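You operate a simulated robot arm through the tools that you are given. There is no shell and no other tool. Be economical: measure what you need, move in short steps, check, and stop when the job is done.

You run a simulated robot arm. Do the job below in one go: nothing can be reset, and whatever is moved stays where it is left.

TASK
Test the panel stop button on the running cup machine.
Fine: press Start, push the panel stop button in, pull it out again, press Reset, then turn the main switch off.

Only the result counts: the job must be done as asked and must still hold three seconds after the hand-in. Knocking over, shifting, dropping, spilling or breaking anything else fails it.

THE ROBOT
A 7-joint arm with a two-finger parallel gripper on a trunk, on a base that drives. Base frame: it is fixed to the floor where the robot stands at the start and does not move with it; the origin is under the middle of the robot, x ahead of it, y to its left, z up. Readings come in m, degrees, newtons and seconds.
With the tool pointing down near the work surface it reaches from about 0.1 to 0.9 m from the robot's upright axis, wherever it stands. Its first joint turns from -166.0 to 166.0 degrees. Places, roughly: black stop button [0.8, -0.1, 1.1]; cup machine [1.4, -0.6, 0.5]; front stop button [0.8, 0.6, 1.1]; left stop button [1.8, 0, 0.9]; main switch [0.6, 0.1, 0.9]; mode switch [0.6, 0.3, 0.9]; panel stop button [0.8, -0.7, 1.2]. Payload 3.91 kg.
The tool frame sits at the grasp point between the pads (the TCP): z along the fingers, y along the line on which they close. The tips reach 0.03 m beyond it. The gripper opens to 0.11 m. The fingers are 0.02 m wide and 0.01 m thick; the gripper's body (0.048 by 0.112 m) begins 0.055 m behind the TCP.
Orientation is told as [roll, pitch, yaw] about the base's x, y, z axes, in that order, counted from this pose: with the fingers straight down and closing along the base's y, the tool's x points along the base's -x, its y along +y and its z along -z.

THE INTERFACE
- The arm moves only by the tool nudge_tool. Its argument "series" is text: rows parted by semicolons, each of 7 numbers parted by spaces: the shift along the base's x, y, z in units of 25 mm (1.0 is 25 mm), then the turn, a rotation vector about the base's x, y, z in units of 6 degrees (1.0 is 6 degrees), then the gripper command, from -1 (fully open) to 1 (shut), values between in proportion. In form: x y z ax ay az gripper; .... A call has 1 to 12 rows; each row shifts and turns the commanded pose from where the row before left it. A call with a number of a shift or a turn outside -1 to 1 is refused whole. Rows are played at 5 a second. More than 0.05 m and 8.6 degrees between two rows, or a gripper value outside its range, and nothing of the call is played. Where a pose cannot be reached the arm comes as near as it can. A force on the tool above 60 N (or 10 N above the force at the start of the call, whichever is more), or a blocked arm, ends the call early, and 0.2 s more pass. The fingers move at their own pace (about 0.072 m/s each) and stop on an object; they squeeze with about 42 N. The grip force told is the motor's: it shows also when the fingers shut on nothing. Time passes only in rows, and 0.2 s behind the last, so rows that do not move let the fingers close. It gives the time, the measured TCP pose, the force on the tool (base axes), the opening and the grip force at its end, in the units of the frame above (readings bear some noise), with the torque about the TCP (base axes, N m) and any sound that the robot's microphone picked up.
- Cameras (640 x 400 px; columns grow to the right, rows downward): "scene" is now at [0.2464, -0.0106, 1.4339]; the picture's right is [0.06, -1.00, 0.00], its down [-0.60, -0.04, -0.80] and it looks along [0.80, 0.05, -0.60] (base axes); focal length 264 px, centre (320, 200). "wrist" rides on the gripper at [0.072, 0.017, -0.103] in the tool frame; the picture's right is [-0.23, 0.97, 0.00], its down [-0.76, -0.18, -0.62] and it looks along [-0.61, -0.14, 0.78] (tool axes); focal length 222 px, centre (320, 200). There is no depth. A picture from a camera that has moved, and an enlarged one, comes with that camera's place and axes in the base frame and with its lens. The place of the scene camera against the robot may be out by one fixed shift of up to 0.025 m in any direction.
- snapshot(camera): a new picture of that camera. No time passes.
- move_column(by): slides the trunk up (or, below 0, down) by that many m; the arm and the scene camera ride with it, the base frame stays. It gives what a move gives, with no picture.
- roll_base(legs): drives the robot by 1 to 6 legs, each [ahead, left, turn to the left] in m, m and degrees, along the robot's own axes; the way and the turn of a leg run together, so that a leg with both is an arc; at most 1.5 m and 180 degrees a leg. The arm and the cameras ride along, it lands a little off, and it stops where it bumps. It gives what a move gives.
- pan_tilt(pan, tilt): turns the head with the scene camera to pan (to the left, within 86 degrees either way) and tilt (down, from -29 to 69), counted from straight ahead of the robot. It gives what a move gives.
- inspect(camera, box): a new picture of the part [left, top, right, bottom] of that camera's present view, enlarged. No time passes.
- finish_job(): hands the job in; it is judged then, once.

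Go step by step. Nothing tells you exact positions but the pictures and the camera data: compare them with the known pose of the tool, close in by small moves and look again before you grip or let go. The budget is 120 turns and 90 pictures, counting those below and the enlarged ones. Unless the task says otherwise, let go and move clear before handing in, and close with one line.

The tools are called after ">>>" as a command line: name --argument value ..., lists and objects as JSON in quotes. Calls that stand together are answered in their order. nudge_tool: Moves the arm, as the interface text tells. Its arguments: {"type":"object","properties":{"series":{"type":"string"}},"required":["series"]} The other tools are called the same way: move_column (by) slides the trunk up or down; roll_base (legs) drives the base; pan_tilt (pan, tilt) turns the head that bears the scene camera; snapshot (camera) takes a picture; inspect (camera, box) takes an enlarged picture of a part of a camera's view; finish_job () hands the job in.

At the start:

```text
time_s: 0.0
position: [0.4794, 0.0543, 1.2931]
ee_rot: [0.0, 0.0, 0.0]
wrist_force: [0.6, -0.4, 0.2]
wrist_torque: [-0.01, 0.02, 0.01]
opening: 0.1101
gripper_force: 0.1
trunk travel left (down, up): [-0.625, 0.057]
robot x, y, heading: [-0.0034, -0.0032, -0.4]
head pan, tilt: [3.7, 36.7]
```

scene: 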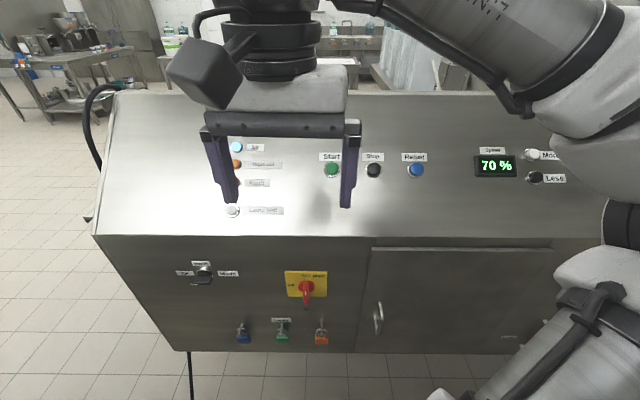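
wrist: 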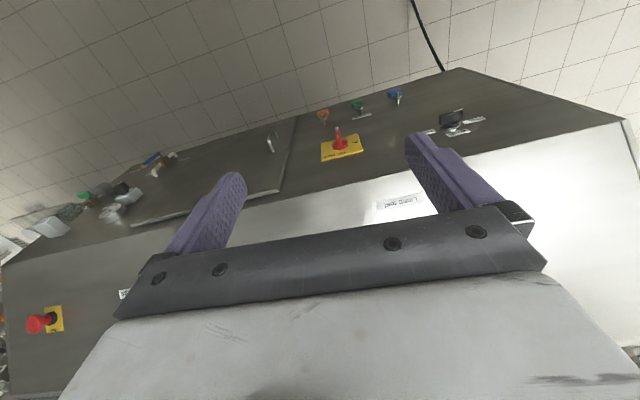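

I see a control desk with a sloped top (Start, Stop, a blue button), a red/yellow main switch on its front, and a panel stop to the right. I'll look closer before moving.

>>> inspect --camera "scene" --box '[200, 120, 460, 280]'

>>> inspect --camera "scene" --box '[160, 240, 400, 390]'

>>> pan_tilt --pan -45 --tilt 30

>>> snapshot --camera "scene"

```text
2.46 times, centred on (330, 200) of scene
camera zoom: at [0.2464, -0.0106, 1.4339], right [0.06, -1.0, 0.0], down [-0.6, -0.04, -0.8], along [0.8, 0.05, -0.6], focal length 649 px, centre (295, 200)
```

zoom: 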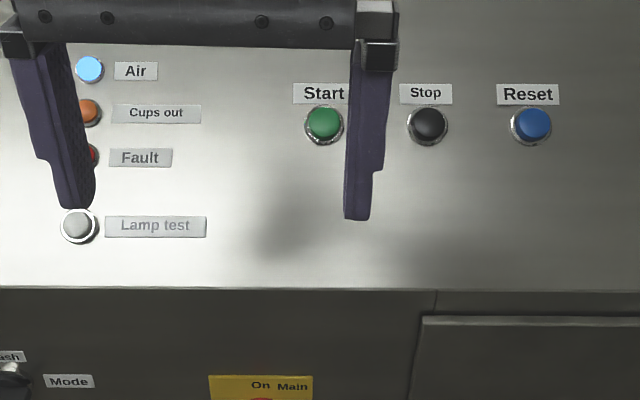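

```text
2.67 times, centred on (280, 315) of scene
camera zoom: at [0.2464, -0.0106, 1.4339], right [0.06, -1.0, 0.0], down [-0.6, -0.04, -0.8], along [0.8, 0.05, -0.6], focal length 703 px, centre (427, -107)
```

zoom: 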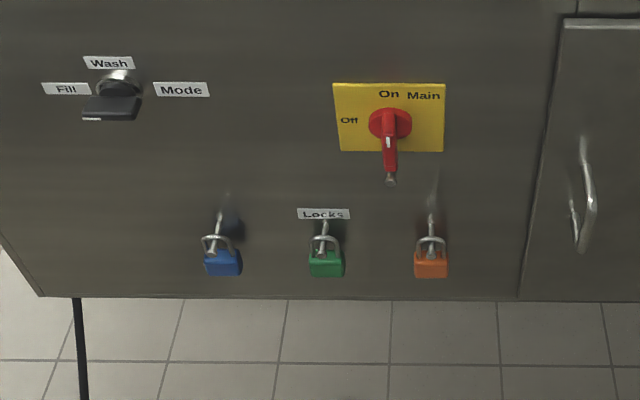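

```text
time_s: 1.2
position: [0.4814, 0.0541, 1.2942]
ee_rot: [-0.1, 0.0, 0.0]
wrist_force: [-0.2, -0.2, -0.1]
wrist_torque: [0.01, 0.0, -0.01]
opening: 0.1098
gripper_force: 0.0
trunk travel left (down, up): [-0.625, 0.057]
robot x, y, heading: [-0.0052, 0.0011, -0.3]
head pan, tilt: [-45.0, 30.0]
```

```text
85 pictures are left
camera scene: at [0.2235, -0.0801, 1.4442], right [-0.71, -0.71, 0.0], down [-0.35, 0.35, -0.87], along [0.61, -0.61, -0.5], focal length 264 px, centre (320, 200)
```

scene: 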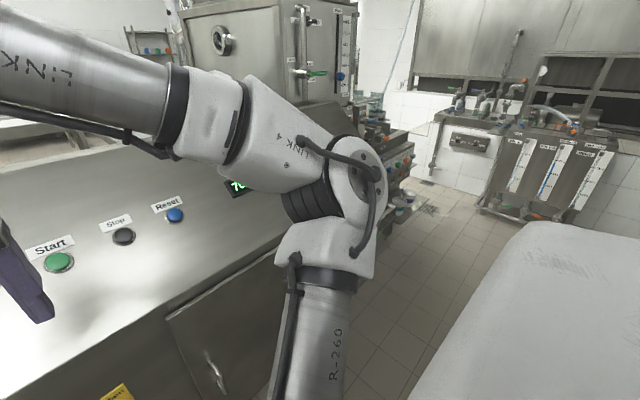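

Start triangulates to about (0.765, 0.0, 1.135) on a panel sloping about 16°. I'll close the fingers, tilt the tool along the panel normal, and hover above Start, with the head facing forward again.

>>> nudge_tool --series "0.9 -0.21 -0.1 0 -0.24 0 1;0.9 -0.21 -0.1 0 -0.24 0 1;0.9 -0.21 -0.2 0 -0.24 0 1;0.9 -0.21 -0.2 0 -0.24 0 1;0.9 -0.21 -0.2 0 -0.24 0 1;0.9 -0.21 -0.2 0 -0.24 0 1;0.9 -0.21 -0.2 0 -0.24 0 1;0.9 -0.21 -0.2 0 -0.24 0 1;0.9 -0.21 -0.2 0 -0.24 0 1;0.9 -0.21 -0.2 0 -0.24 0 1;0 0 0 0 0 0 1"

>>> pan_tilt --pan 0 --tilt 35

>>> snapshot --camera "scene"

>>> snapshot --camera "wrist"

```text
time_s: 3.6
position: [0.7045, 0.003, 1.2482]
ee_rot: [0.0, -14.5, 0.0]
wrist_force: [-0.2, -0.3, 0.4]
wrist_torque: [0.0, 0.03, 0.0]
opening: 0.0
gripper_force: 37.4
trunk travel left (down, up): [-0.625, 0.057]
robot x, y, heading: [0.0006, 0.0007, -0.1]
head pan, tilt: [-45.0, 30.0]
```

```text
time_s: 4.7
position: [0.7062, 0.0013, 1.2471]
ee_rot: [0.0, -14.4, 0.0]
wrist_force: [-0.4, 0.9, -0.4]
wrist_torque: [0.03, 0.01, 0.01]
opening: 0.0
gripper_force: 38.1
trunk travel left (down, up): [-0.625, 0.057]
robot x, y, heading: [0.0016, -0.0041, 0.2]
head pan, tilt: [0.0, 35.0]
```

```text
84 pictures are left
camera scene: at [0.2476, -0.0163, 1.4365], right [0.0, -1.0, 0.0], down [-0.57, 0.0, -0.82], along [0.82, 0.0, -0.57], focal length 264 px, centre (320, 200)
```

scene: 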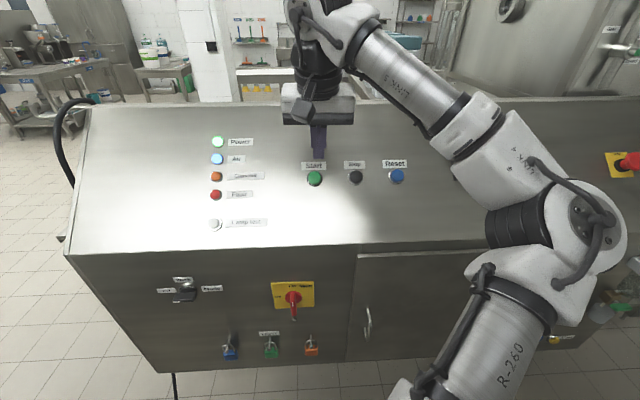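

```text
83 pictures are left
camera wrist: at [0.6082, 0.0188, 1.3298], right [0.22, 0.97, 0.06], down [0.58, -0.18, 0.79], along [0.78, -0.14, -0.61], focal length 222 px, centre (320, 200)
```

wrist: 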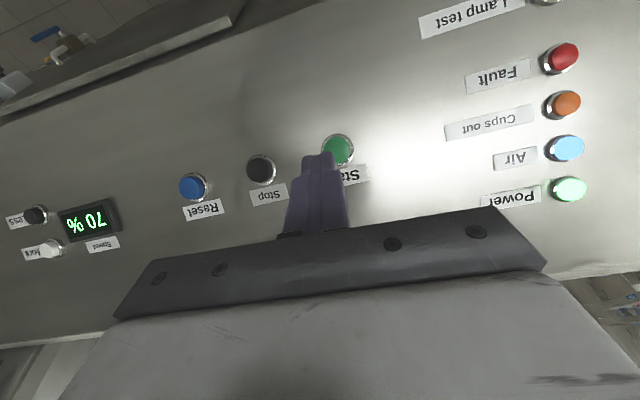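

Start looks to be near (0.78, 0.012, 1.13) by wrist camera. I'll zoom for precise values.

>>> inspect --camera "wrist" --box '[160, 100, 400, 250]'

>>> inspect --camera "scene" --box '[260, 90, 420, 190]'

```text
2.67 times, centred on (280, 175) of wrist
camera zoom: at [0.6082, 0.0188, 1.3298], right [0.22, 0.97, 0.06], down [0.58, -0.18, 0.79], along [0.78, -0.14, -0.61], focal length 592 px, centre (427, 267)
```

zoom: 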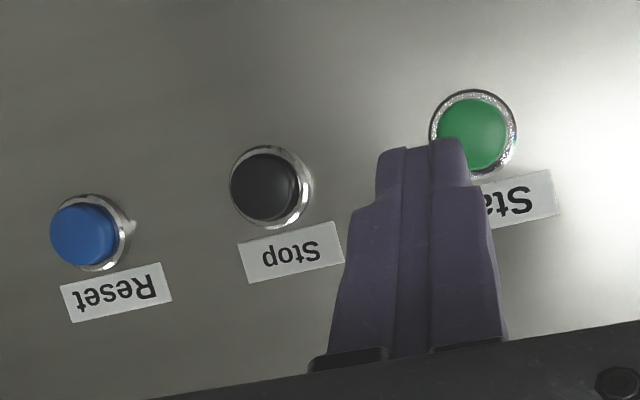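

```text
4.00 times, centred on (340, 140) of scene
camera zoom: at [0.2476, -0.0163, 1.4365], right [0.0, -1.0, 0.0], down [-0.57, 0.0, -0.82], along [0.82, 0.0, -0.57], focal length 1055 px, centre (240, 440)
```

zoom: 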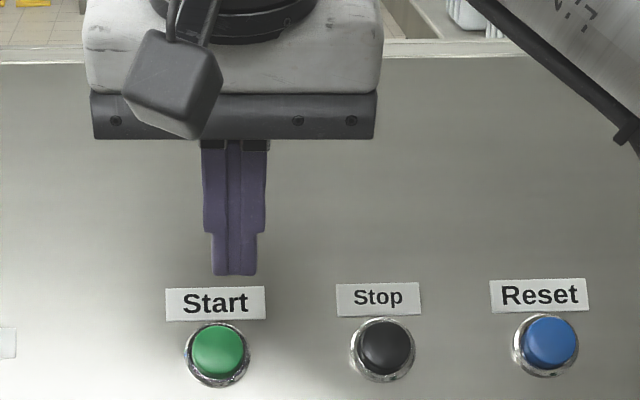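

Start cap is at about (0.777, 0.0125, 1.132) and Reset at about (0.785, -0.181, 1.132). I'll move the closed fingertips to about 3 cm above Start.

>>> nudge_tool --series "0.75 0.15 -0.7 0 0 0 1;0.75 0.15 -0.7 0 0 0 1;0.75 0.15 -0.8 0 0 0 1;0 0 0 0 0 0 1"

>>> inspect --camera "wrist" --box '[160, 100, 400, 250]'

>>> inspect --camera "scene" --box '[260, 110, 420, 210]'

```text
time_s: 5.7
position: [0.7617, 0.0152, 1.1934]
ee_rot: [0.0, -14.4, -0.1]
wrist_force: [0.1, 0.3, 0.4]
wrist_torque: [0.01, 0.01, 0.02]
opening: 0.0002
gripper_force: 37.9
trunk travel left (down, up): [-0.625, 0.057]
robot x, y, heading: [-0.0007, 0.0018, 0.2]
head pan, tilt: [0.0, 35.0]
```

```text
2.67 times, centred on (280, 175) of wrist
camera zoom: at [0.6649, 0.0315, 1.2748], right [0.22, 0.97, 0.06], down [0.58, -0.18, 0.79], along [0.78, -0.14, -0.61], focal length 592 px, centre (427, 267)
```

zoom: 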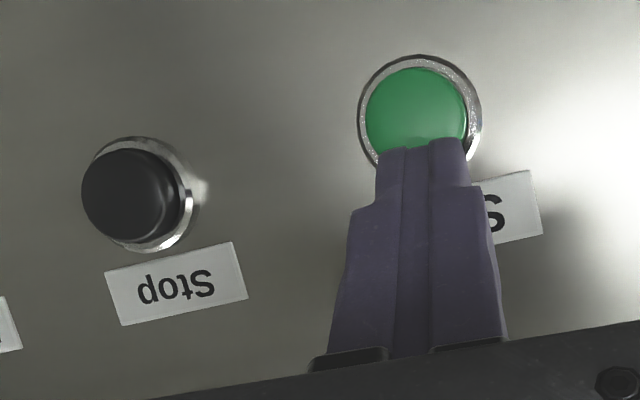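

```text
4.00 times, centred on (340, 160) of scene
camera zoom: at [0.2473, -0.0163, 1.4365], right [0.0, -1.0, 0.0], down [-0.57, 0.0, -0.82], along [0.82, 0.0, -0.57], focal length 1055 px, centre (240, 360)
```

zoom: 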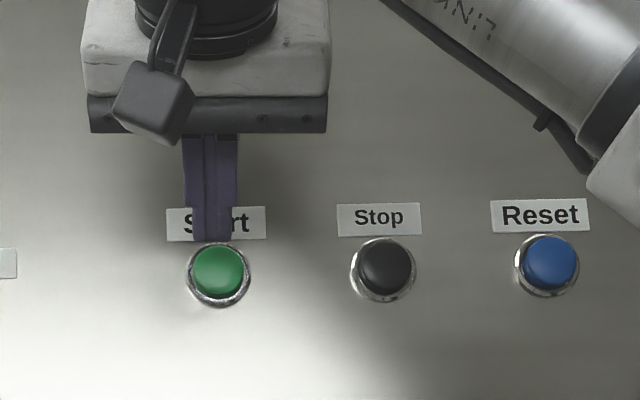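

The tip is aligned with Start about 3 cm above it. Now I'll press along the tool axis.

>>> nudge_tool --series "0.1 0 -0.6 0 0 0 1;0.1 0 -0.55 0 0 0 1;0.05 0 -0.2 0 0 0 1;0 0 0 0 0 0 1"

>>> inspect --camera "wrist" --box '[160, 100, 400, 250]'

```text
time_s: 6.7
position: [0.7617, 0.0146, 1.1686]
ee_rot: [0.1, -15.1, 0.1]
wrist_force: [-19.5, -2.4, 51.9]
wrist_torque: [-0.06, -0.4, 0.11]
opening: 0.0003
gripper_force: 37.6
trunk travel left (down, up): [-0.625, 0.057]
robot x, y, heading: [0.0007, -0.0026, 0.0]
head pan, tilt: [0.0, 35.0]
heard: click
```

```text
2.67 times, centred on (280, 175) of wrist
camera zoom: at [0.6643, 0.0306, 1.2482], right [0.22, 0.97, 0.06], down [0.57, -0.18, 0.8], along [0.79, -0.14, -0.6], focal length 592 px, centre (427, 267)
```

zoom: 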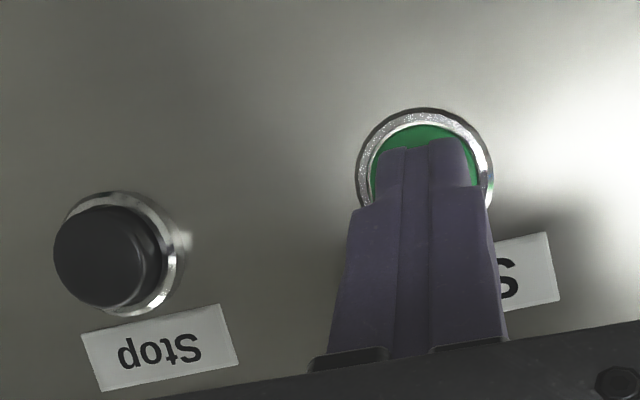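

Start clicked under 55 N. Retracting, then I'll check for machine running signs.

>>> nudge_tool --series "-0.1 0 0.6 0 0 0 1;-0.2 0 0.9 0 0 0 1;-0.2 0 1 0 0 0 1;0 0 1 0 0 0 1;0 0 0 0 0 0 1"

>>> snapshot --camera "scene"

>>> snapshot --camera "wrist"

```text
time_s: 7.9
position: [0.7554, 0.0151, 1.2458]
ee_rot: [0.0, -14.4, 0.0]
wrist_force: [-0.7, 0.5, 0.9]
wrist_torque: [-0.01, -0.03, -0.02]
opening: 0.0002
gripper_force: 38.1
trunk travel left (down, up): [-0.625, 0.057]
robot x, y, heading: [-0.0021, 0.0018, 0.1]
head pan, tilt: [0.0, 35.0]
```

```text
77 pictures are left
camera scene: at [0.2478, -0.0163, 1.4364], right [0.0, -1.0, 0.0], down [-0.57, 0.0, -0.82], along [0.82, 0.0, -0.57], focal length 264 px, centre (320, 200)
```

scene: 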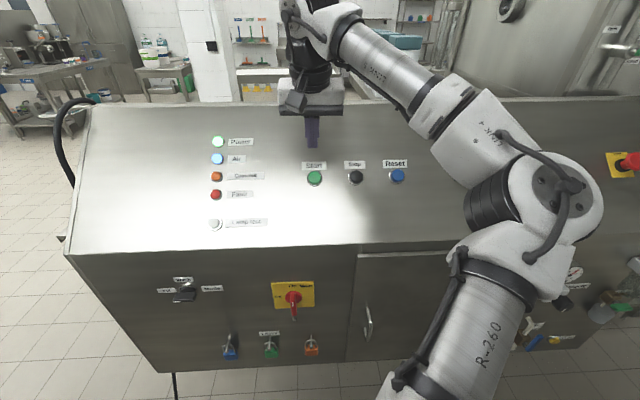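

```text
76 pictures are left
camera wrist: at [0.6592, 0.0316, 1.3283], right [0.22, 0.97, 0.06], down [0.58, -0.18, 0.79], along [0.78, -0.14, -0.61], focal length 222 px, centre (320, 200)
```

wrist: 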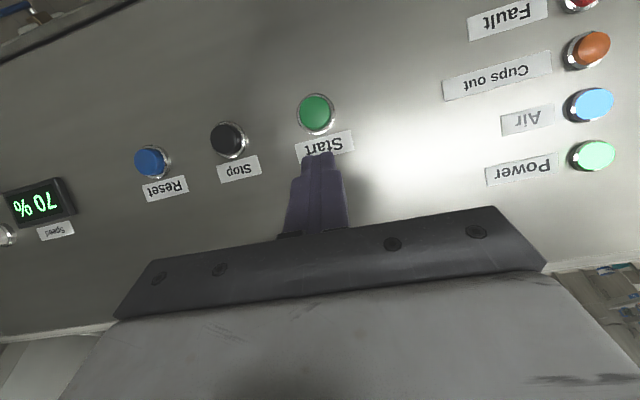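

Start clicked; no lamp changed that I can see. I'll look toward the machine and panel stop to the right.

>>> pan_tilt --pan -50 --tilt 25

>>> snapshot --camera "scene"

```text
time_s: 9.1
position: [0.7555, 0.0144, 1.246]
ee_rot: [0.0, -14.4, 0.1]
wrist_force: [0.2, -0.4, 1.2]
wrist_torque: [0.01, -0.01, -0.01]
opening: 0.0
gripper_force: 38.2
trunk travel left (down, up): [-0.625, 0.057]
robot x, y, heading: [0.0032, -0.0016, -0.1]
head pan, tilt: [-50.0, 25.0]
```

```text
75 pictures are left
camera scene: at [0.2188, -0.0867, 1.4522], right [-0.77, -0.64, 0.0], down [-0.27, 0.32, -0.91], along [0.58, -0.69, -0.42], focal length 264 px, centre (320, 200)
```

scene: 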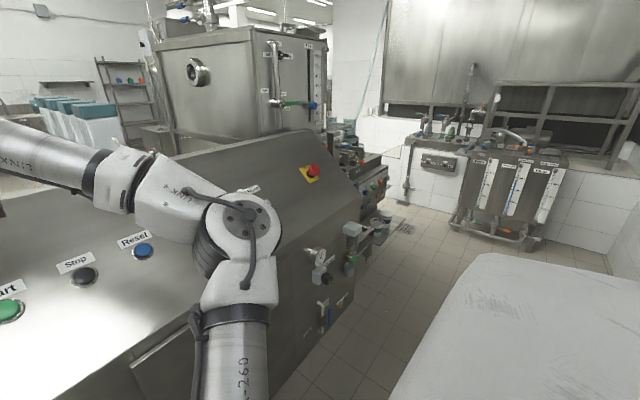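

>>> inspect --camera "scene" --box '[240, 110, 440, 235]'

>>> inspect --camera "scene" --box '[280, 150, 340, 190]'

```text
3.20 times, centred on (340, 172) of scene
camera zoom: at [0.2188, -0.0867, 1.4522], right [-0.77, -0.64, 0.0], down [-0.27, 0.32, -0.91], along [0.58, -0.69, -0.42], focal length 844 px, centre (256, 288)
```

zoom: 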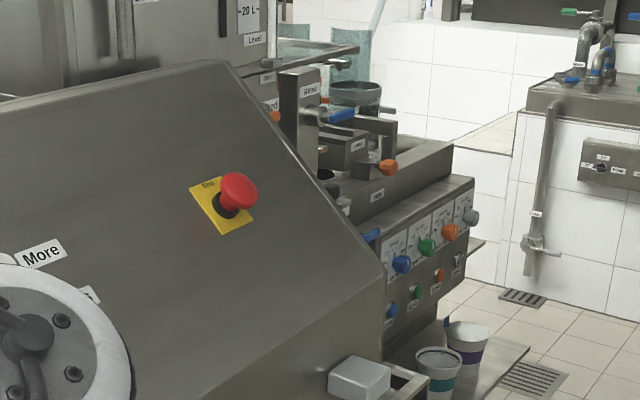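

```text
10.00 times, centred on (310, 170) of scene
camera zoom: at [0.2188, -0.0867, 1.4522], right [-0.77, -0.64, 0.0], down [-0.27, 0.32, -0.91], along [0.58, -0.69, -0.42], focal length 2638 px, centre (420, 500)
```

zoom: 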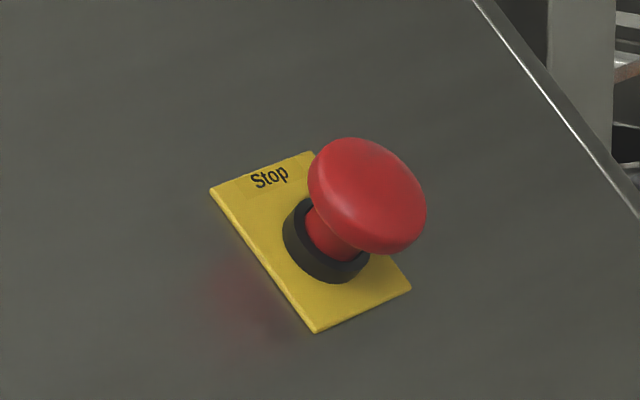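

The panel slopes about 40° and the panel stop's mushroom head is near (0.768, -0.70, 1.178), which is out of reach from here. I need to drive right, so I'll look for obstacles there.

>>> pan_tilt --pan -85 --tilt 45

>>> snapshot --camera "scene"

```text
time_s: 10.1
position: [0.7564, 0.0143, 1.2468]
ee_rot: [0.0, -14.3, 0.0]
wrist_force: [-0.5, 0.0, 0.6]
wrist_torque: [-0.02, 0.01, 0.02]
opening: 0.0004
gripper_force: 38.0
trunk travel left (down, up): [-0.625, 0.057]
robot x, y, heading: [0.0015, -0.0035, -0.2]
head pan, tilt: [-85.0, 45.0]
```

```text
72 pictures are left
camera scene: at [0.1667, -0.0972, 1.4217], right [-1.0, -0.09, 0.0], down [-0.06, 0.7, -0.71], along [0.06, -0.7, -0.71], focal length 264 px, centre (320, 200)
```

scene: 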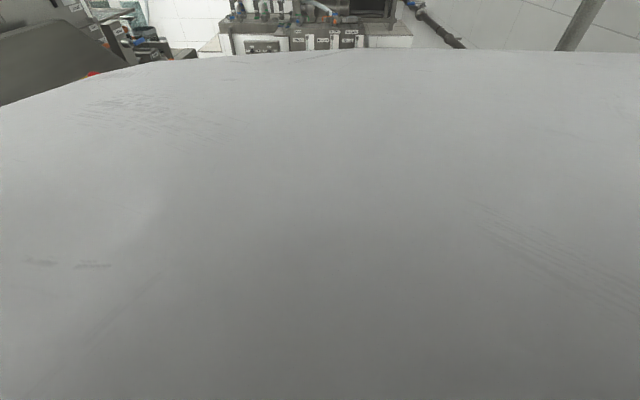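

That white surface is the robot's own shoulder; the floor to the right is clear. I'll retract the tool from the panel, tilt it to the 40° normal, then drive right.

>>> nudge_tool --series "-0.8 0 0.3 0 -0.4 0 1;-0.8 0 0.3 0 -0.4 0 1;-0.8 0 0.3 0 -0.4 0 1;-0.8 0 0 0 -0.4 0 1;-0.8 0 0 0 -0.4 0 1;-0.8 0 0 0 -0.4 0 1;-0.8 0 0 0 -0.4 0 1;-0.8 0 0 0 -0.4 0 1;-0.8 0 0 0 -0.4 0 1;-0.8 0 0 0 -0.6 0 1;0 0 0 0 0 0 1"

>>> roll_base --legs '[[0, -0.45, 0]]'

>>> pan_tilt --pan -20 --tilt 30

>>> snapshot --camera "scene"

>>> snapshot --camera "wrist"

```text
time_s: 12.5
position: [0.5552, 0.0149, 1.2675]
ee_rot: [0.1, -39.6, 0.0]
wrist_force: [-0.5, -0.1, 0.4]
wrist_torque: [0.04, -0.01, 0.02]
opening: 0.0001
gripper_force: 37.3
trunk travel left (down, up): [-0.625, 0.057]
robot x, y, heading: [-0.0009, -0.001, 0.2]
head pan, tilt: [-85.0, 45.0]
```

```text
time_s: 16.5
position: [0.5561, -0.4367, 1.2681]
ee_rot: [0.0, -39.6, -0.1]
wrist_force: [-0.5, 0.1, 0.4]
wrist_torque: [0.0, 0.01, -0.02]
opening: 0.0
gripper_force: 37.5
trunk travel left (down, up): [-0.625, 0.057]
robot x, y, heading: [0.0032, -0.4482, 0.1]
head pan, tilt: [-85.0, 45.0]
```

```text
time_s: 17.9
position: [0.5547, -0.4363, 1.2678]
ee_rot: [0.1, -39.6, -0.1]
wrist_force: [0.6, 0.6, -0.2]
wrist_torque: [0.04, 0.03, 0.01]
opening: 0.0
gripper_force: 37.9
trunk travel left (down, up): [-0.625, 0.057]
robot x, y, heading: [0.0001, -0.4509, -0.2]
head pan, tilt: [-20.0, 30.0]
```

```text
71 pictures are left
camera scene: at [0.2441, -0.4971, 1.4442], right [-0.34, -0.94, 0.0], down [-0.47, 0.17, -0.87], along [0.81, -0.3, -0.5], focal length 264 px, centre (320, 200)
```

scene: 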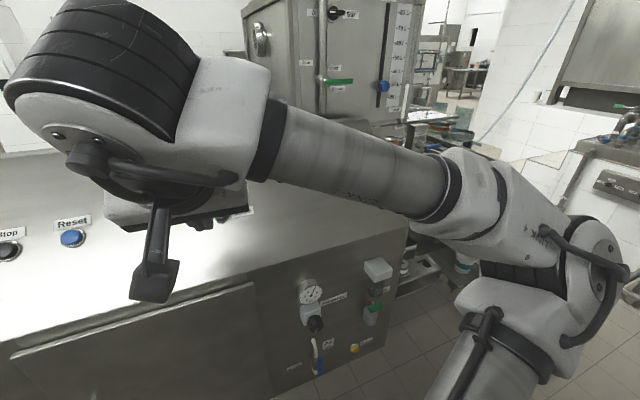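

```text
70 pictures are left
camera wrist: at [0.4325, -0.4195, 1.3009], right [0.18, 0.97, 0.14], down [0.19, -0.18, 0.97], along [0.97, -0.14, -0.22], focal length 222 px, centre (320, 200)
```

wrist: 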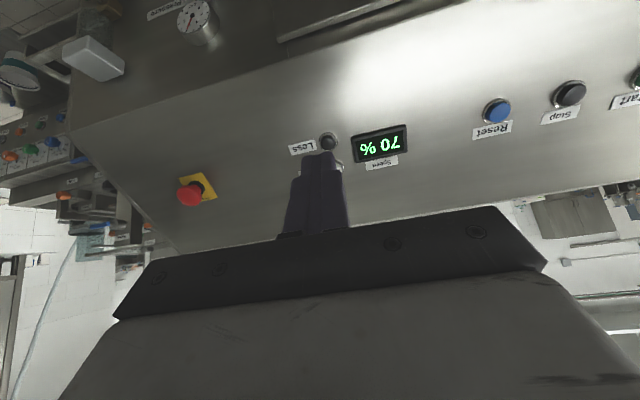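

The wrist camera confirms the mushroom head near (0.768, -0.698, 1.17). I'll go to a standoff about 5 cm in front of it along the panel normal.

>>> nudge_tool --series "0.53 -0.87 0 0 0 0 1;0.53 -0.87 0 0 0 0 1;0.53 -0.87 0 0 0 0 1;0.53 -0.87 0 0 0 0 1;0.53 -0.87 0 0 0 0 1;0.53 -0.87 0 0 0 0 1;0.53 -0.87 -0.1 0 0 0 1;0.53 -0.87 -0.2 0 0 0 1;0.53 -0.87 -0.2 0 0 0 1;0.53 -0.87 -0.2 0 0 0 1;0.53 -0.87 -0.3 0 0 0 1;0.53 -0.87 0 0 0 0 1"

>>> snapshot --camera "wrist"

>>> snapshot --camera "scene"

```text
time_s: 20.5
position: [0.713, -0.6974, 1.2445]
ee_rot: [0.0, -39.6, -0.1]
wrist_force: [0.5, -0.6, -1.1]
wrist_torque: [-0.01, 0.01, -0.01]
opening: 0.0
gripper_force: 38.1
trunk travel left (down, up): [-0.625, 0.057]
robot x, y, heading: [0.0004, -0.4466, -0.0]
head pan, tilt: [-20.0, 30.0]
```

```text
69 pictures are left
camera wrist: at [0.5906, -0.6816, 1.277], right [0.18, 0.97, 0.14], down [0.19, -0.18, 0.97], along [0.97, -0.14, -0.22], focal length 222 px, centre (320, 200)
```

wrist: 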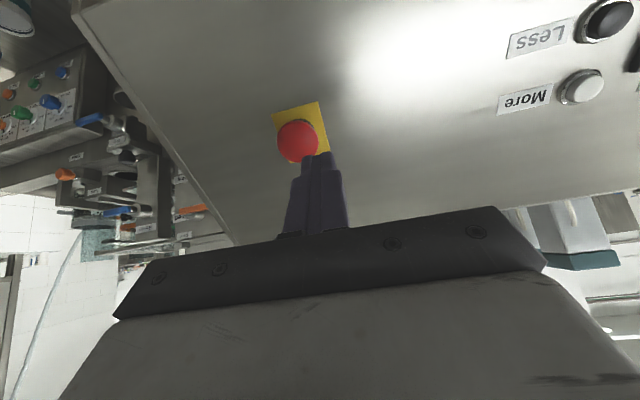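

```text
68 pictures are left
camera scene: at [0.2442, -0.4971, 1.4442], right [-0.34, -0.94, 0.0], down [-0.47, 0.17, -0.87], along [0.81, -0.3, -0.5], focal length 264 px, centre (320, 200)
```

scene: 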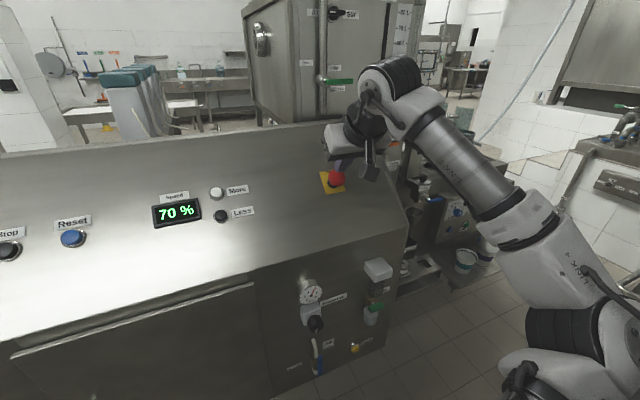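

>>> inspect --camera "wrist" --box '[240, 80, 400, 180]'

>>> inspect --camera "scene" --box '[300, 130, 396, 190]'

```text
4.00 times, centred on (320, 130) of wrist
camera zoom: at [0.5906, -0.6816, 1.277], right [0.18, 0.97, 0.14], down [0.19, -0.18, 0.97], along [0.97, -0.14, -0.22], focal length 888 px, centre (320, 480)
```

zoom: 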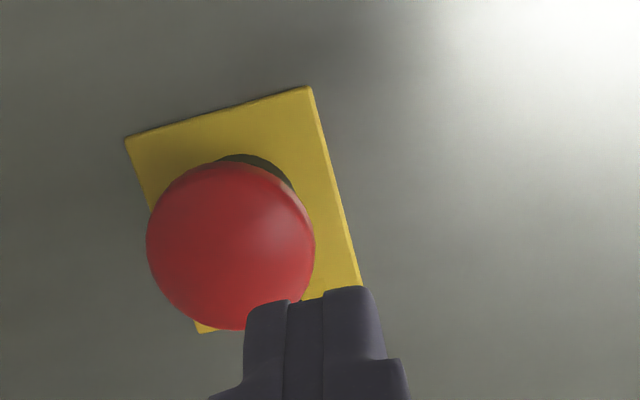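

```text
6.67 times, centred on (348, 160) of scene
camera zoom: at [0.2442, -0.4971, 1.4442], right [-0.34, -0.94, 0.0], down [-0.47, 0.17, -0.87], along [0.81, -0.3, -0.5], focal length 1758 px, centre (133, 467)
```

zoom: 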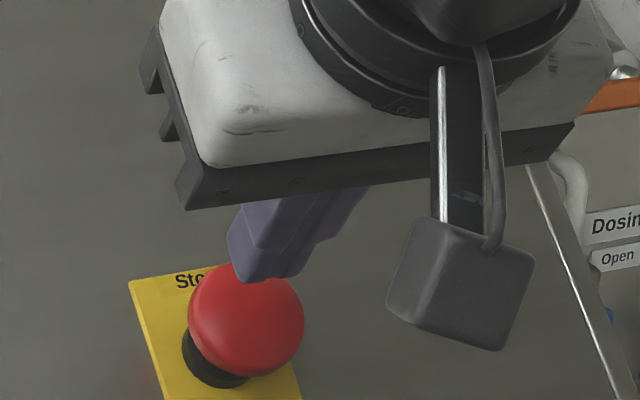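

The head sits about 2.3 cm to the right of my tip line and 1 cm up-slope. I'll correct and approach by 2 cm, then look again.

>>> nudge_tool --series "0.31 -0.92 0.25 0 0 0 1;0.51 0 -0.62 0 0 0 1;0 0 0 0 0 0 1"

>>> inspect --camera "wrist" --box '[240, 80, 400, 180]'

>>> inspect --camera "scene" --box '[300, 140, 396, 200]'

```text
time_s: 21.3
position: [0.7344, -0.7198, 1.2346]
ee_rot: [0.0, -39.6, 0.0]
wrist_force: [0.1, -0.6, 0.1]
wrist_torque: [-0.01, 0.01, -0.03]
opening: 0.0001
gripper_force: 37.9
trunk travel left (down, up): [-0.625, 0.057]
robot x, y, heading: [-0.0027, -0.4512, -0.0]
head pan, tilt: [-20.0, 30.0]
```

```text
4.00 times, centred on (320, 130) of wrist
camera zoom: at [0.611, -0.7034, 1.2675], right [0.18, 0.97, 0.14], down [0.19, -0.18, 0.97], along [0.97, -0.14, -0.22], focal length 888 px, centre (320, 480)
```

zoom: 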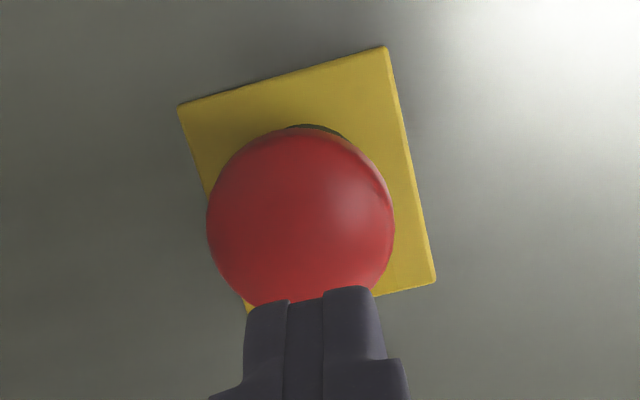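

```text
6.67 times, centred on (348, 170) of scene
camera zoom: at [0.2439, -0.497, 1.4443], right [-0.34, -0.94, 0.0], down [-0.47, 0.17, -0.87], along [0.81, -0.3, -0.5], focal length 1758 px, centre (133, 400)
```

zoom: 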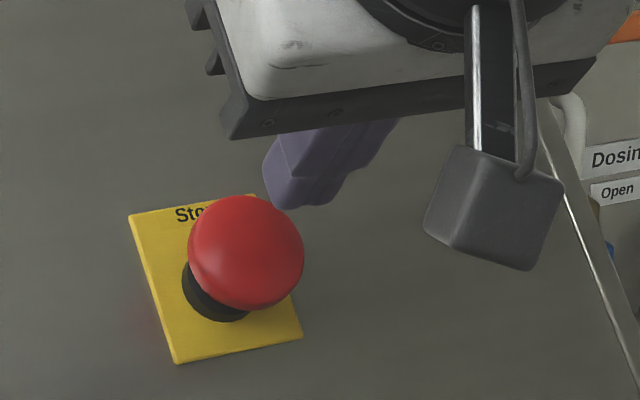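

The head turns out to be about 8 cm beyond the tip. Correcting laterally and advancing 3.5 cm.

>>> nudge_tool --series "0.37 -0.28 0.31 0 0 0 1;0.45 0 -0.54 0 0 0 1;0.45 0 -0.54 0 0 0 1;0 0 0 0 0 0 1"

>>> inspect --camera "wrist" --box '[240, 80, 400, 180]'

>>> inspect --camera "scene" --box '[300, 140, 396, 200]'

```text
time_s: 22.3
position: [0.7661, -0.7277, 1.2134]
ee_rot: [0.0, -39.6, -0.1]
wrist_force: [-0.2, -0.8, -0.4]
wrist_torque: [-0.02, 0.03, 0.0]
opening: 0.0002
gripper_force: 37.6
trunk travel left (down, up): [-0.625, 0.057]
robot x, y, heading: [-0.0001, -0.4492, -0.4]
head pan, tilt: [-20.0, 30.0]
```

```text
4.00 times, centred on (320, 130) of wrist
camera zoom: at [0.6435, -0.7107, 1.2466], right [0.18, 0.97, 0.15], down [0.19, -0.18, 0.97], along [0.97, -0.14, -0.22], focal length 888 px, centre (320, 480)
```

zoom: 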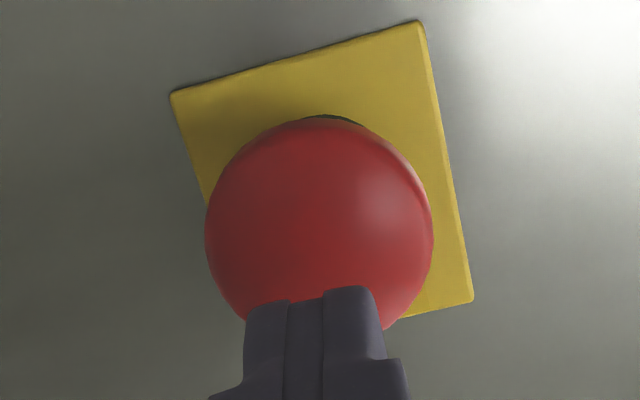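

```text
6.67 times, centred on (348, 170) of scene
camera zoom: at [0.244, -0.497, 1.4443], right [-0.34, -0.94, 0.0], down [-0.47, 0.17, -0.87], along [0.81, -0.3, -0.5], focal length 1758 px, centre (133, 400)
```

zoom: 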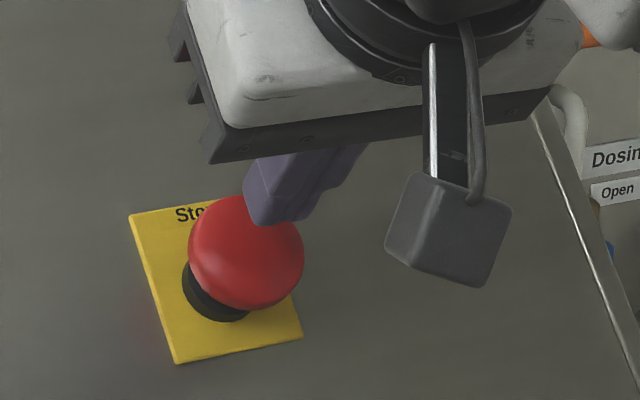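

Aligned with the head now. Advancing in small steps to push it in.

>>> nudge_tool --series "0.38 0 -0.46 0 0 0 1;0.13 0 -0.155 0 0 0 1;0.13 0 -0.155 0 0 0 1;0.13 0 -0.155 0 0 0 1;0.13 0 -0.155 0 0 0 1;0.13 0 -0.155 0 0 0 1;0.13 0 -0.155 0 0 0 1"

>>> inspect --camera "scene" --box '[300, 140, 396, 200]'

```text
time_s: 23.9
position: [0.7872, -0.7286, 1.1885]
ee_rot: [-0.1, -40.3, 0.0]
wrist_force: [-39.1, 1.0, 33.0]
wrist_torque: [0.15, -0.23, 0.2]
opening: 0.0
gripper_force: 38.3
trunk travel left (down, up): [-0.625, 0.057]
robot x, y, heading: [-0.0025, -0.449, -0.4]
head pan, tilt: [-20.0, 30.0]
```

```text
6.67 times, centred on (348, 170) of scene
camera zoom: at [0.236, -0.4958, 1.4464], right [-0.34, -0.94, 0.0], down [-0.46, 0.17, -0.87], along [0.82, -0.3, -0.49], focal length 1758 px, centre (133, 400)
```

zoom: 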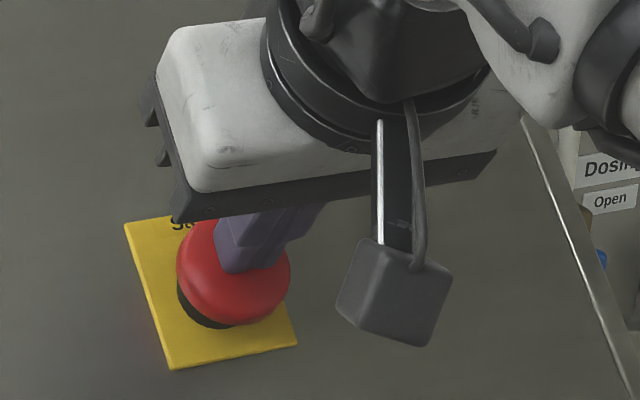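

Contact at ~51 N and the head is moving in, but no click yet; pushing a little more.

>>> nudge_tool --series "0.13 0 -0.155 0 0 0 1;0.13 0 -0.155 0 0 0 1;0 0 0 0 0 0 1"

>>> inspect --camera "scene" --box '[300, 140, 396, 200]'

>>> inspect --camera "wrist" --box '[240, 80, 400, 180]'

```text
time_s: 24.2
position: [0.7861, -0.7281, 1.1895]
ee_rot: [-0.3, -40.4, 0.0]
wrist_force: [-36.9, 5.7, 19.5]
wrist_torque: [0.15, 0.08, 0.27]
opening: 0.0
gripper_force: 38.1
trunk travel left (down, up): [-0.625, 0.057]
robot x, y, heading: [-0.0023, -0.4492, -0.3]
head pan, tilt: [-20.0, 30.0]
stopped in row 1: the force on the tool passed its limit at 64 N (the readings are from after the stop); the commanded pose is now the measured one
```

```text
6.67 times, centred on (348, 170) of scene
camera zoom: at [0.2361, -0.4956, 1.4456], right [-0.34, -0.94, 0.0], down [-0.46, 0.17, -0.87], along [0.82, -0.3, -0.49], focal length 1758 px, centre (133, 400)
```

zoom: 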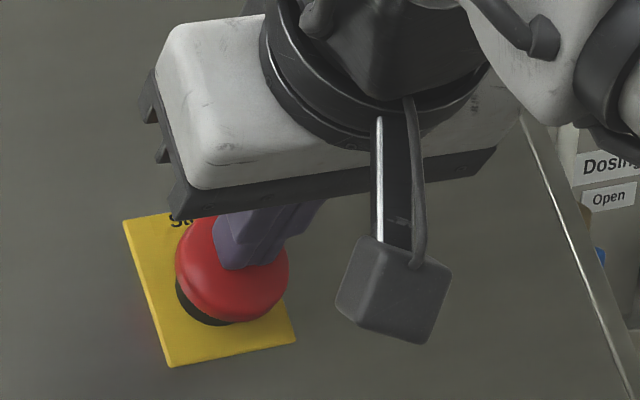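

```text
4.00 times, centred on (320, 130) of wrist
camera zoom: at [0.6639, -0.7107, 1.2199], right [0.18, 0.97, 0.14], down [0.18, -0.17, 0.97], along [0.97, -0.14, -0.2], focal length 888 px, centre (320, 480)
```

zoom: 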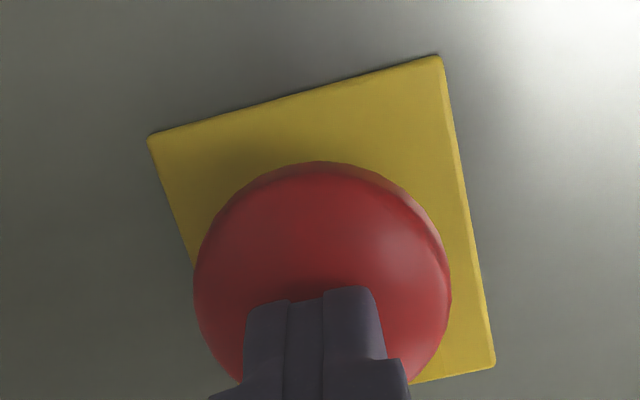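

The head moved in about 6 mm. I'll back off to see whether it latched.

>>> nudge_tool --series "-0.25 0 0.31 0 0 0 1;-0.45 0 0.54 0 0 0 1;-0.45 0 0.54 0 0 0 1;0 0 0 0 0 0 1"

>>> inspect --camera "scene" --box '[300, 140, 396, 200]'

>>> inspect --camera "wrist" --box '[240, 80, 400, 180]'

```text
time_s: 25.2
position: [0.766, -0.729, 1.2152]
ee_rot: [0.0, -39.9, -0.2]
wrist_force: [-0.2, -0.7, 0.1]
wrist_torque: [0.0, -0.03, -0.01]
opening: 0.0001
gripper_force: 38.0
trunk travel left (down, up): [-0.625, 0.057]
robot x, y, heading: [0.0006, -0.4482, -0.2]
head pan, tilt: [-20.0, 30.0]
```

```text
6.67 times, centred on (348, 170) of scene
camera zoom: at [0.2436, -0.4972, 1.4442], right [-0.34, -0.94, 0.0], down [-0.47, 0.17, -0.87], along [0.81, -0.3, -0.5], focal length 1758 px, centre (133, 400)
```

zoom: 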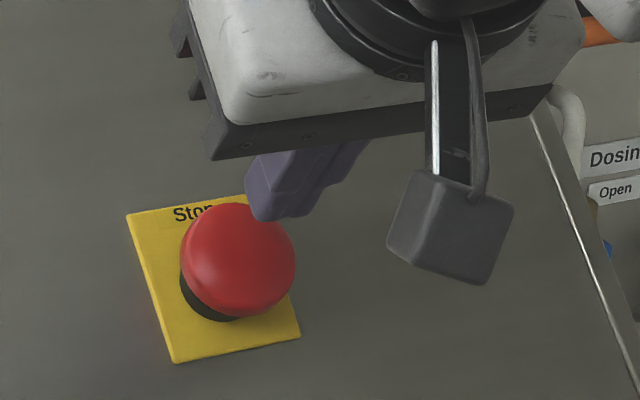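

```text
4.00 times, centred on (320, 130) of wrist
camera zoom: at [0.6428, -0.7117, 1.2473], right [0.18, 0.97, 0.15], down [0.18, -0.18, 0.97], along [0.97, -0.14, -0.21], focal length 888 px, centre (320, 480)
```

zoom: 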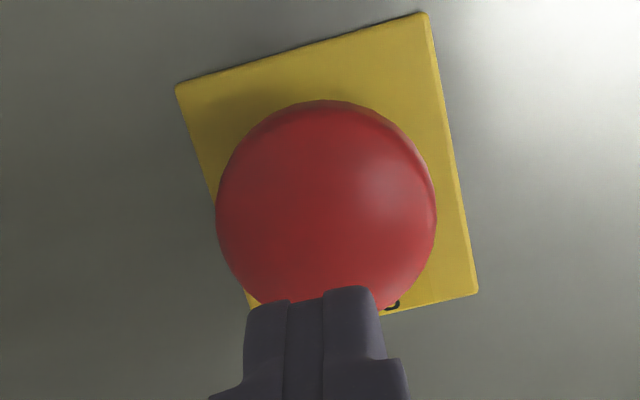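

The head stayed in, so it is latched. Now I'll open the fingers, straddle the head and advance so the tips pass its rim.

>>> nudge_tool --series "0 0.1 0 0 0 0 -0.6;0 0 0 0 0 0 -0.6;0 0 0 0 0 0 -0.6;0.35 0 -0.42 0 0 0 -0.6;0.35 0 -0.42 0 0 0 -0.6;0.3 0 -0.36 0 0 0 -0.6;0 0 0 0 0 0 -0.6"

>>> inspect --camera "scene" --box '[300, 140, 396, 200]'

>>> inspect --camera "wrist" --box '[200, 80, 440, 230]'

```text
time_s: 26.9
position: [0.7913, -0.727, 1.1851]
ee_rot: [-0.1, -40.0, 0.0]
wrist_force: [-0.6, -0.1, 0.5]
wrist_torque: [-0.03, -0.01, -0.05]
opening: 0.088
gripper_force: 0.1
trunk travel left (down, up): [-0.625, 0.057]
robot x, y, heading: [-0.0028, -0.447, 0.0]
head pan, tilt: [-20.0, 30.0]
```

```text
6.67 times, centred on (348, 170) of scene
camera zoom: at [0.2436, -0.4972, 1.4443], right [-0.34, -0.94, 0.0], down [-0.47, 0.17, -0.87], along [0.81, -0.3, -0.5], focal length 1758 px, centre (133, 400)
```

zoom: 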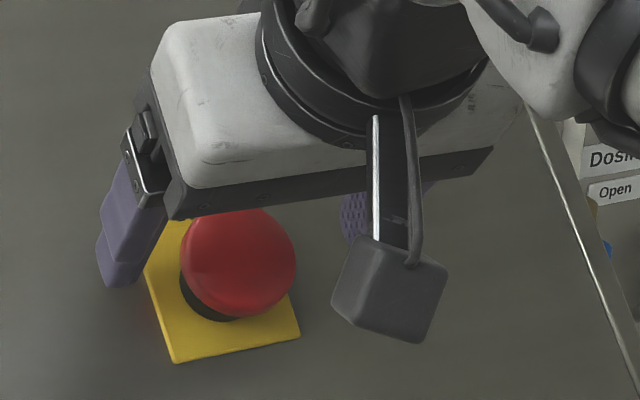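

```text
2.67 times, centred on (320, 155) of wrist
camera zoom: at [0.6685, -0.7093, 1.2173], right [0.18, 0.97, 0.15], down [0.18, -0.18, 0.97], along [0.97, -0.14, -0.21], focal length 592 px, centre (320, 320)
```

zoom: 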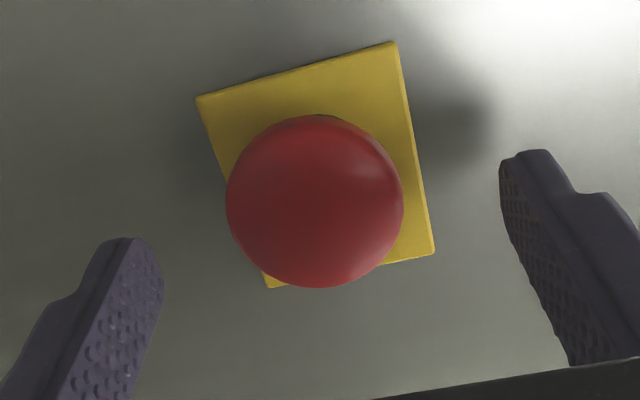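

Nicely centred. Advancing 1.8 cm more, then closing.

>>> nudge_tool --series "0.23 0 -0.28 0 0 0 -0.6;0.23 0 -0.28 0 0 0 -0.6;0 0 0 0 0 0 -0.6"

>>> inspect --camera "scene" --box '[300, 140, 396, 200]'

>>> inspect --camera "wrist" --box '[200, 80, 440, 230]'

```text
time_s: 27.6
position: [0.803, -0.7255, 1.1718]
ee_rot: [0.0, -40.0, -0.1]
wrist_force: [-0.2, 0.2, -0.5]
wrist_torque: [0.0, -0.03, -0.01]
opening: 0.0881
gripper_force: 0.0
trunk travel left (down, up): [-0.625, 0.057]
robot x, y, heading: [-0.0013, -0.4487, 0.1]
head pan, tilt: [-20.0, 30.0]
```

```text
6.67 times, centred on (348, 170) of scene
camera zoom: at [0.2436, -0.4972, 1.4443], right [-0.34, -0.94, 0.0], down [-0.47, 0.17, -0.87], along [0.81, -0.3, -0.5], focal length 1758 px, centre (133, 400)
```

zoom: 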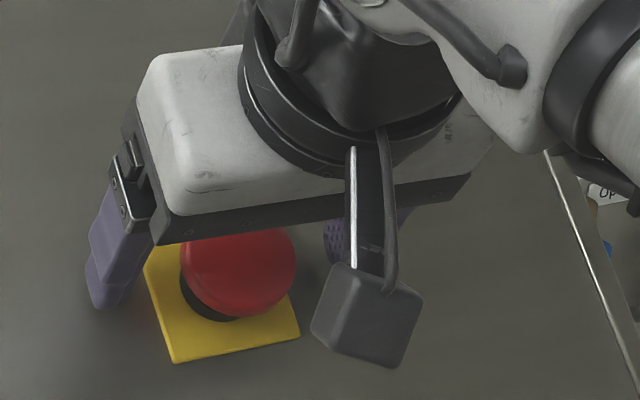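

```text
2.67 times, centred on (320, 155) of wrist
camera zoom: at [0.6798, -0.7087, 1.2034], right [0.18, 0.97, 0.15], down [0.18, -0.18, 0.97], along [0.97, -0.14, -0.21], focal length 592 px, centre (320, 320)
```

zoom: 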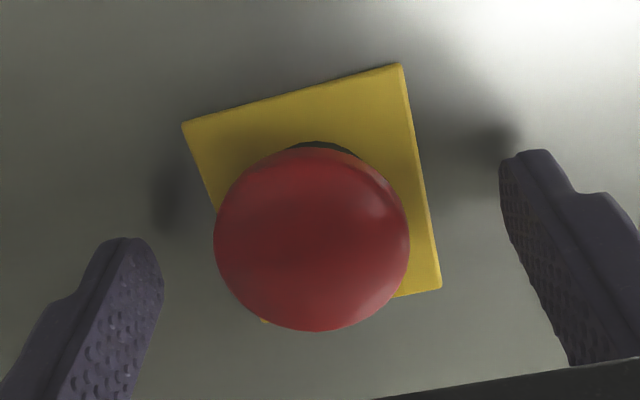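

Tips are now beyond the rim; closing on the head.

>>> nudge_tool --series "0 0 0 0 0 0 1;0 0 0 0 0 0 1;0 0 0 0 0 0 1;0 0 0 0 0 0 1"

>>> inspect --camera "wrist" --box '[200, 80, 440, 230]'

```text
time_s: 28.6
position: [0.802, -0.7272, 1.1719]
ee_rot: [0.0, -40.0, -0.2]
wrist_force: [2.6, -7.6, 2.2]
wrist_torque: [0.35, -0.02, 0.15]
opening: 0.0445
gripper_force: 45.0
trunk travel left (down, up): [-0.625, 0.057]
robot x, y, heading: [-0.003, -0.4524, -0.3]
head pan, tilt: [-20.0, 30.0]
```

```text
2.67 times, centred on (320, 155) of wrist
camera zoom: at [0.6797, -0.7099, 1.2033], right [0.18, 0.97, 0.15], down [0.18, -0.18, 0.97], along [0.97, -0.15, -0.21], focal length 592 px, centre (320, 320)
```

zoom: 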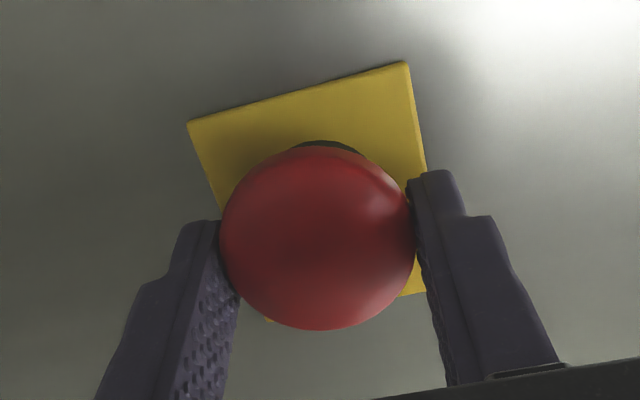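

Gripped at 44.5 mm across the head. Pulling out along the normal in small steps.

>>> nudge_tool --series "-0.13 0 0.155 0 0 0 1;-0.13 0 0.155 0 0 0 1;-0.13 0 0.155 0 0 0 1;0 0 0 0 0 0 1"

>>> inspect --camera "scene" --box '[300, 140, 396, 200]'

>>> inspect --camera "wrist" --box '[200, 80, 440, 230]'

```text
time_s: 29.6
position: [0.7975, -0.7265, 1.1771]
ee_rot: [0.0, -39.6, -0.2]
wrist_force: [22.7, -8.0, -24.4]
wrist_torque: [0.42, -0.72, 0.18]
opening: 0.0444
gripper_force: 44.8
trunk travel left (down, up): [-0.625, 0.057]
robot x, y, heading: [0.0006, -0.4504, -0.1]
head pan, tilt: [-20.0, 30.0]
```

```text
6.67 times, centred on (348, 170) of scene
camera zoom: at [0.2487, -0.499, 1.4428], right [-0.34, -0.94, 0.0], down [-0.47, 0.17, -0.86], along [0.81, -0.3, -0.5], focal length 1758 px, centre (133, 400)
```

zoom: 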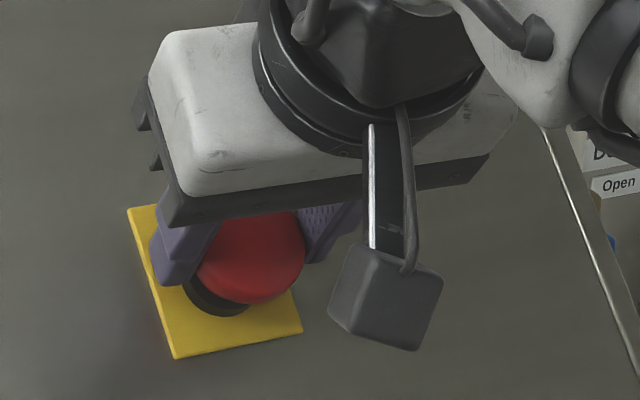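

```text
2.67 times, centred on (320, 155) of wrist
camera zoom: at [0.6746, -0.7105, 1.2102], right [0.18, 0.97, 0.15], down [0.19, -0.18, 0.97], along [0.97, -0.14, -0.22], focal length 592 px, centre (320, 320)
```

zoom: 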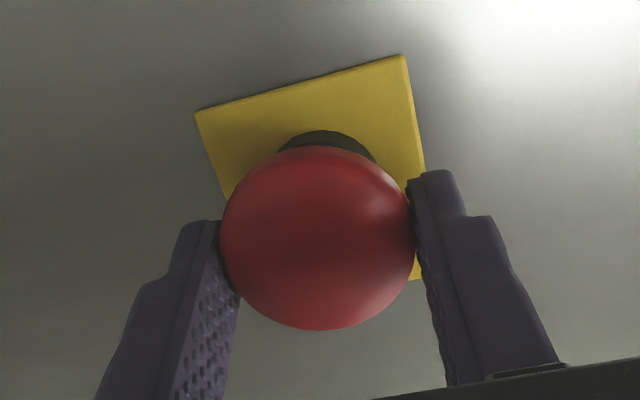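

The head is back out by its full travel (same offset as at first). Releasing and checking.

>>> nudge_tool --series "0 0 0 0 0 0 -0.6;0 0 0 0 0 0 -0.6;0 0 0 0 0 0 -0.6;-0.35 0 0.42 0 0 0 -0.6;-0.45 0 0.54 0 0 0 -0.6;-0.45 0 0.54 0 0 0 -0.6;-0.45 0 0.54 0 0 0 -0.6;0 0 0 0 0 0 -0.6"

>>> inspect --camera "scene" --box '[300, 140, 396, 200]'

>>> snapshot --camera "scene"

```text
time_s: 31.4
position: [0.7505, -0.7263, 1.2361]
ee_rot: [-0.1, -39.9, -0.2]
wrist_force: [0.0, -0.1, -0.1]
wrist_torque: [0.01, 0.0, 0.02]
opening: 0.0879
gripper_force: 0.1
trunk travel left (down, up): [-0.625, 0.057]
robot x, y, heading: [-0.0011, -0.4451, -0.1]
head pan, tilt: [-20.0, 30.0]
```

```text
6.67 times, centred on (348, 170) of scene
camera zoom: at [0.2438, -0.4972, 1.4442], right [-0.34, -0.94, 0.0], down [-0.47, 0.17, -0.87], along [0.81, -0.3, -0.5], focal length 1758 px, centre (133, 400)
```

zoom: 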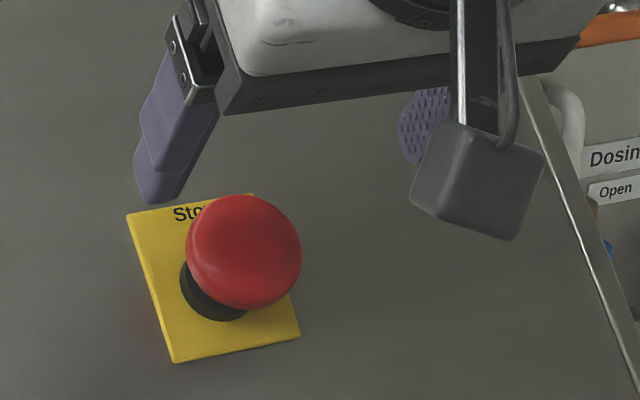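

```text
48 pictures are left
camera scene: at [0.2438, -0.4972, 1.4442], right [-0.34, -0.94, 0.0], down [-0.47, 0.17, -0.87], along [0.81, -0.3, -0.5], focal length 264 px, centre (320, 200)
```

scene: 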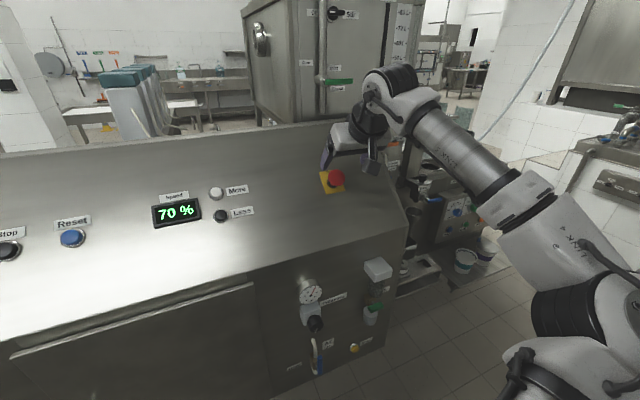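

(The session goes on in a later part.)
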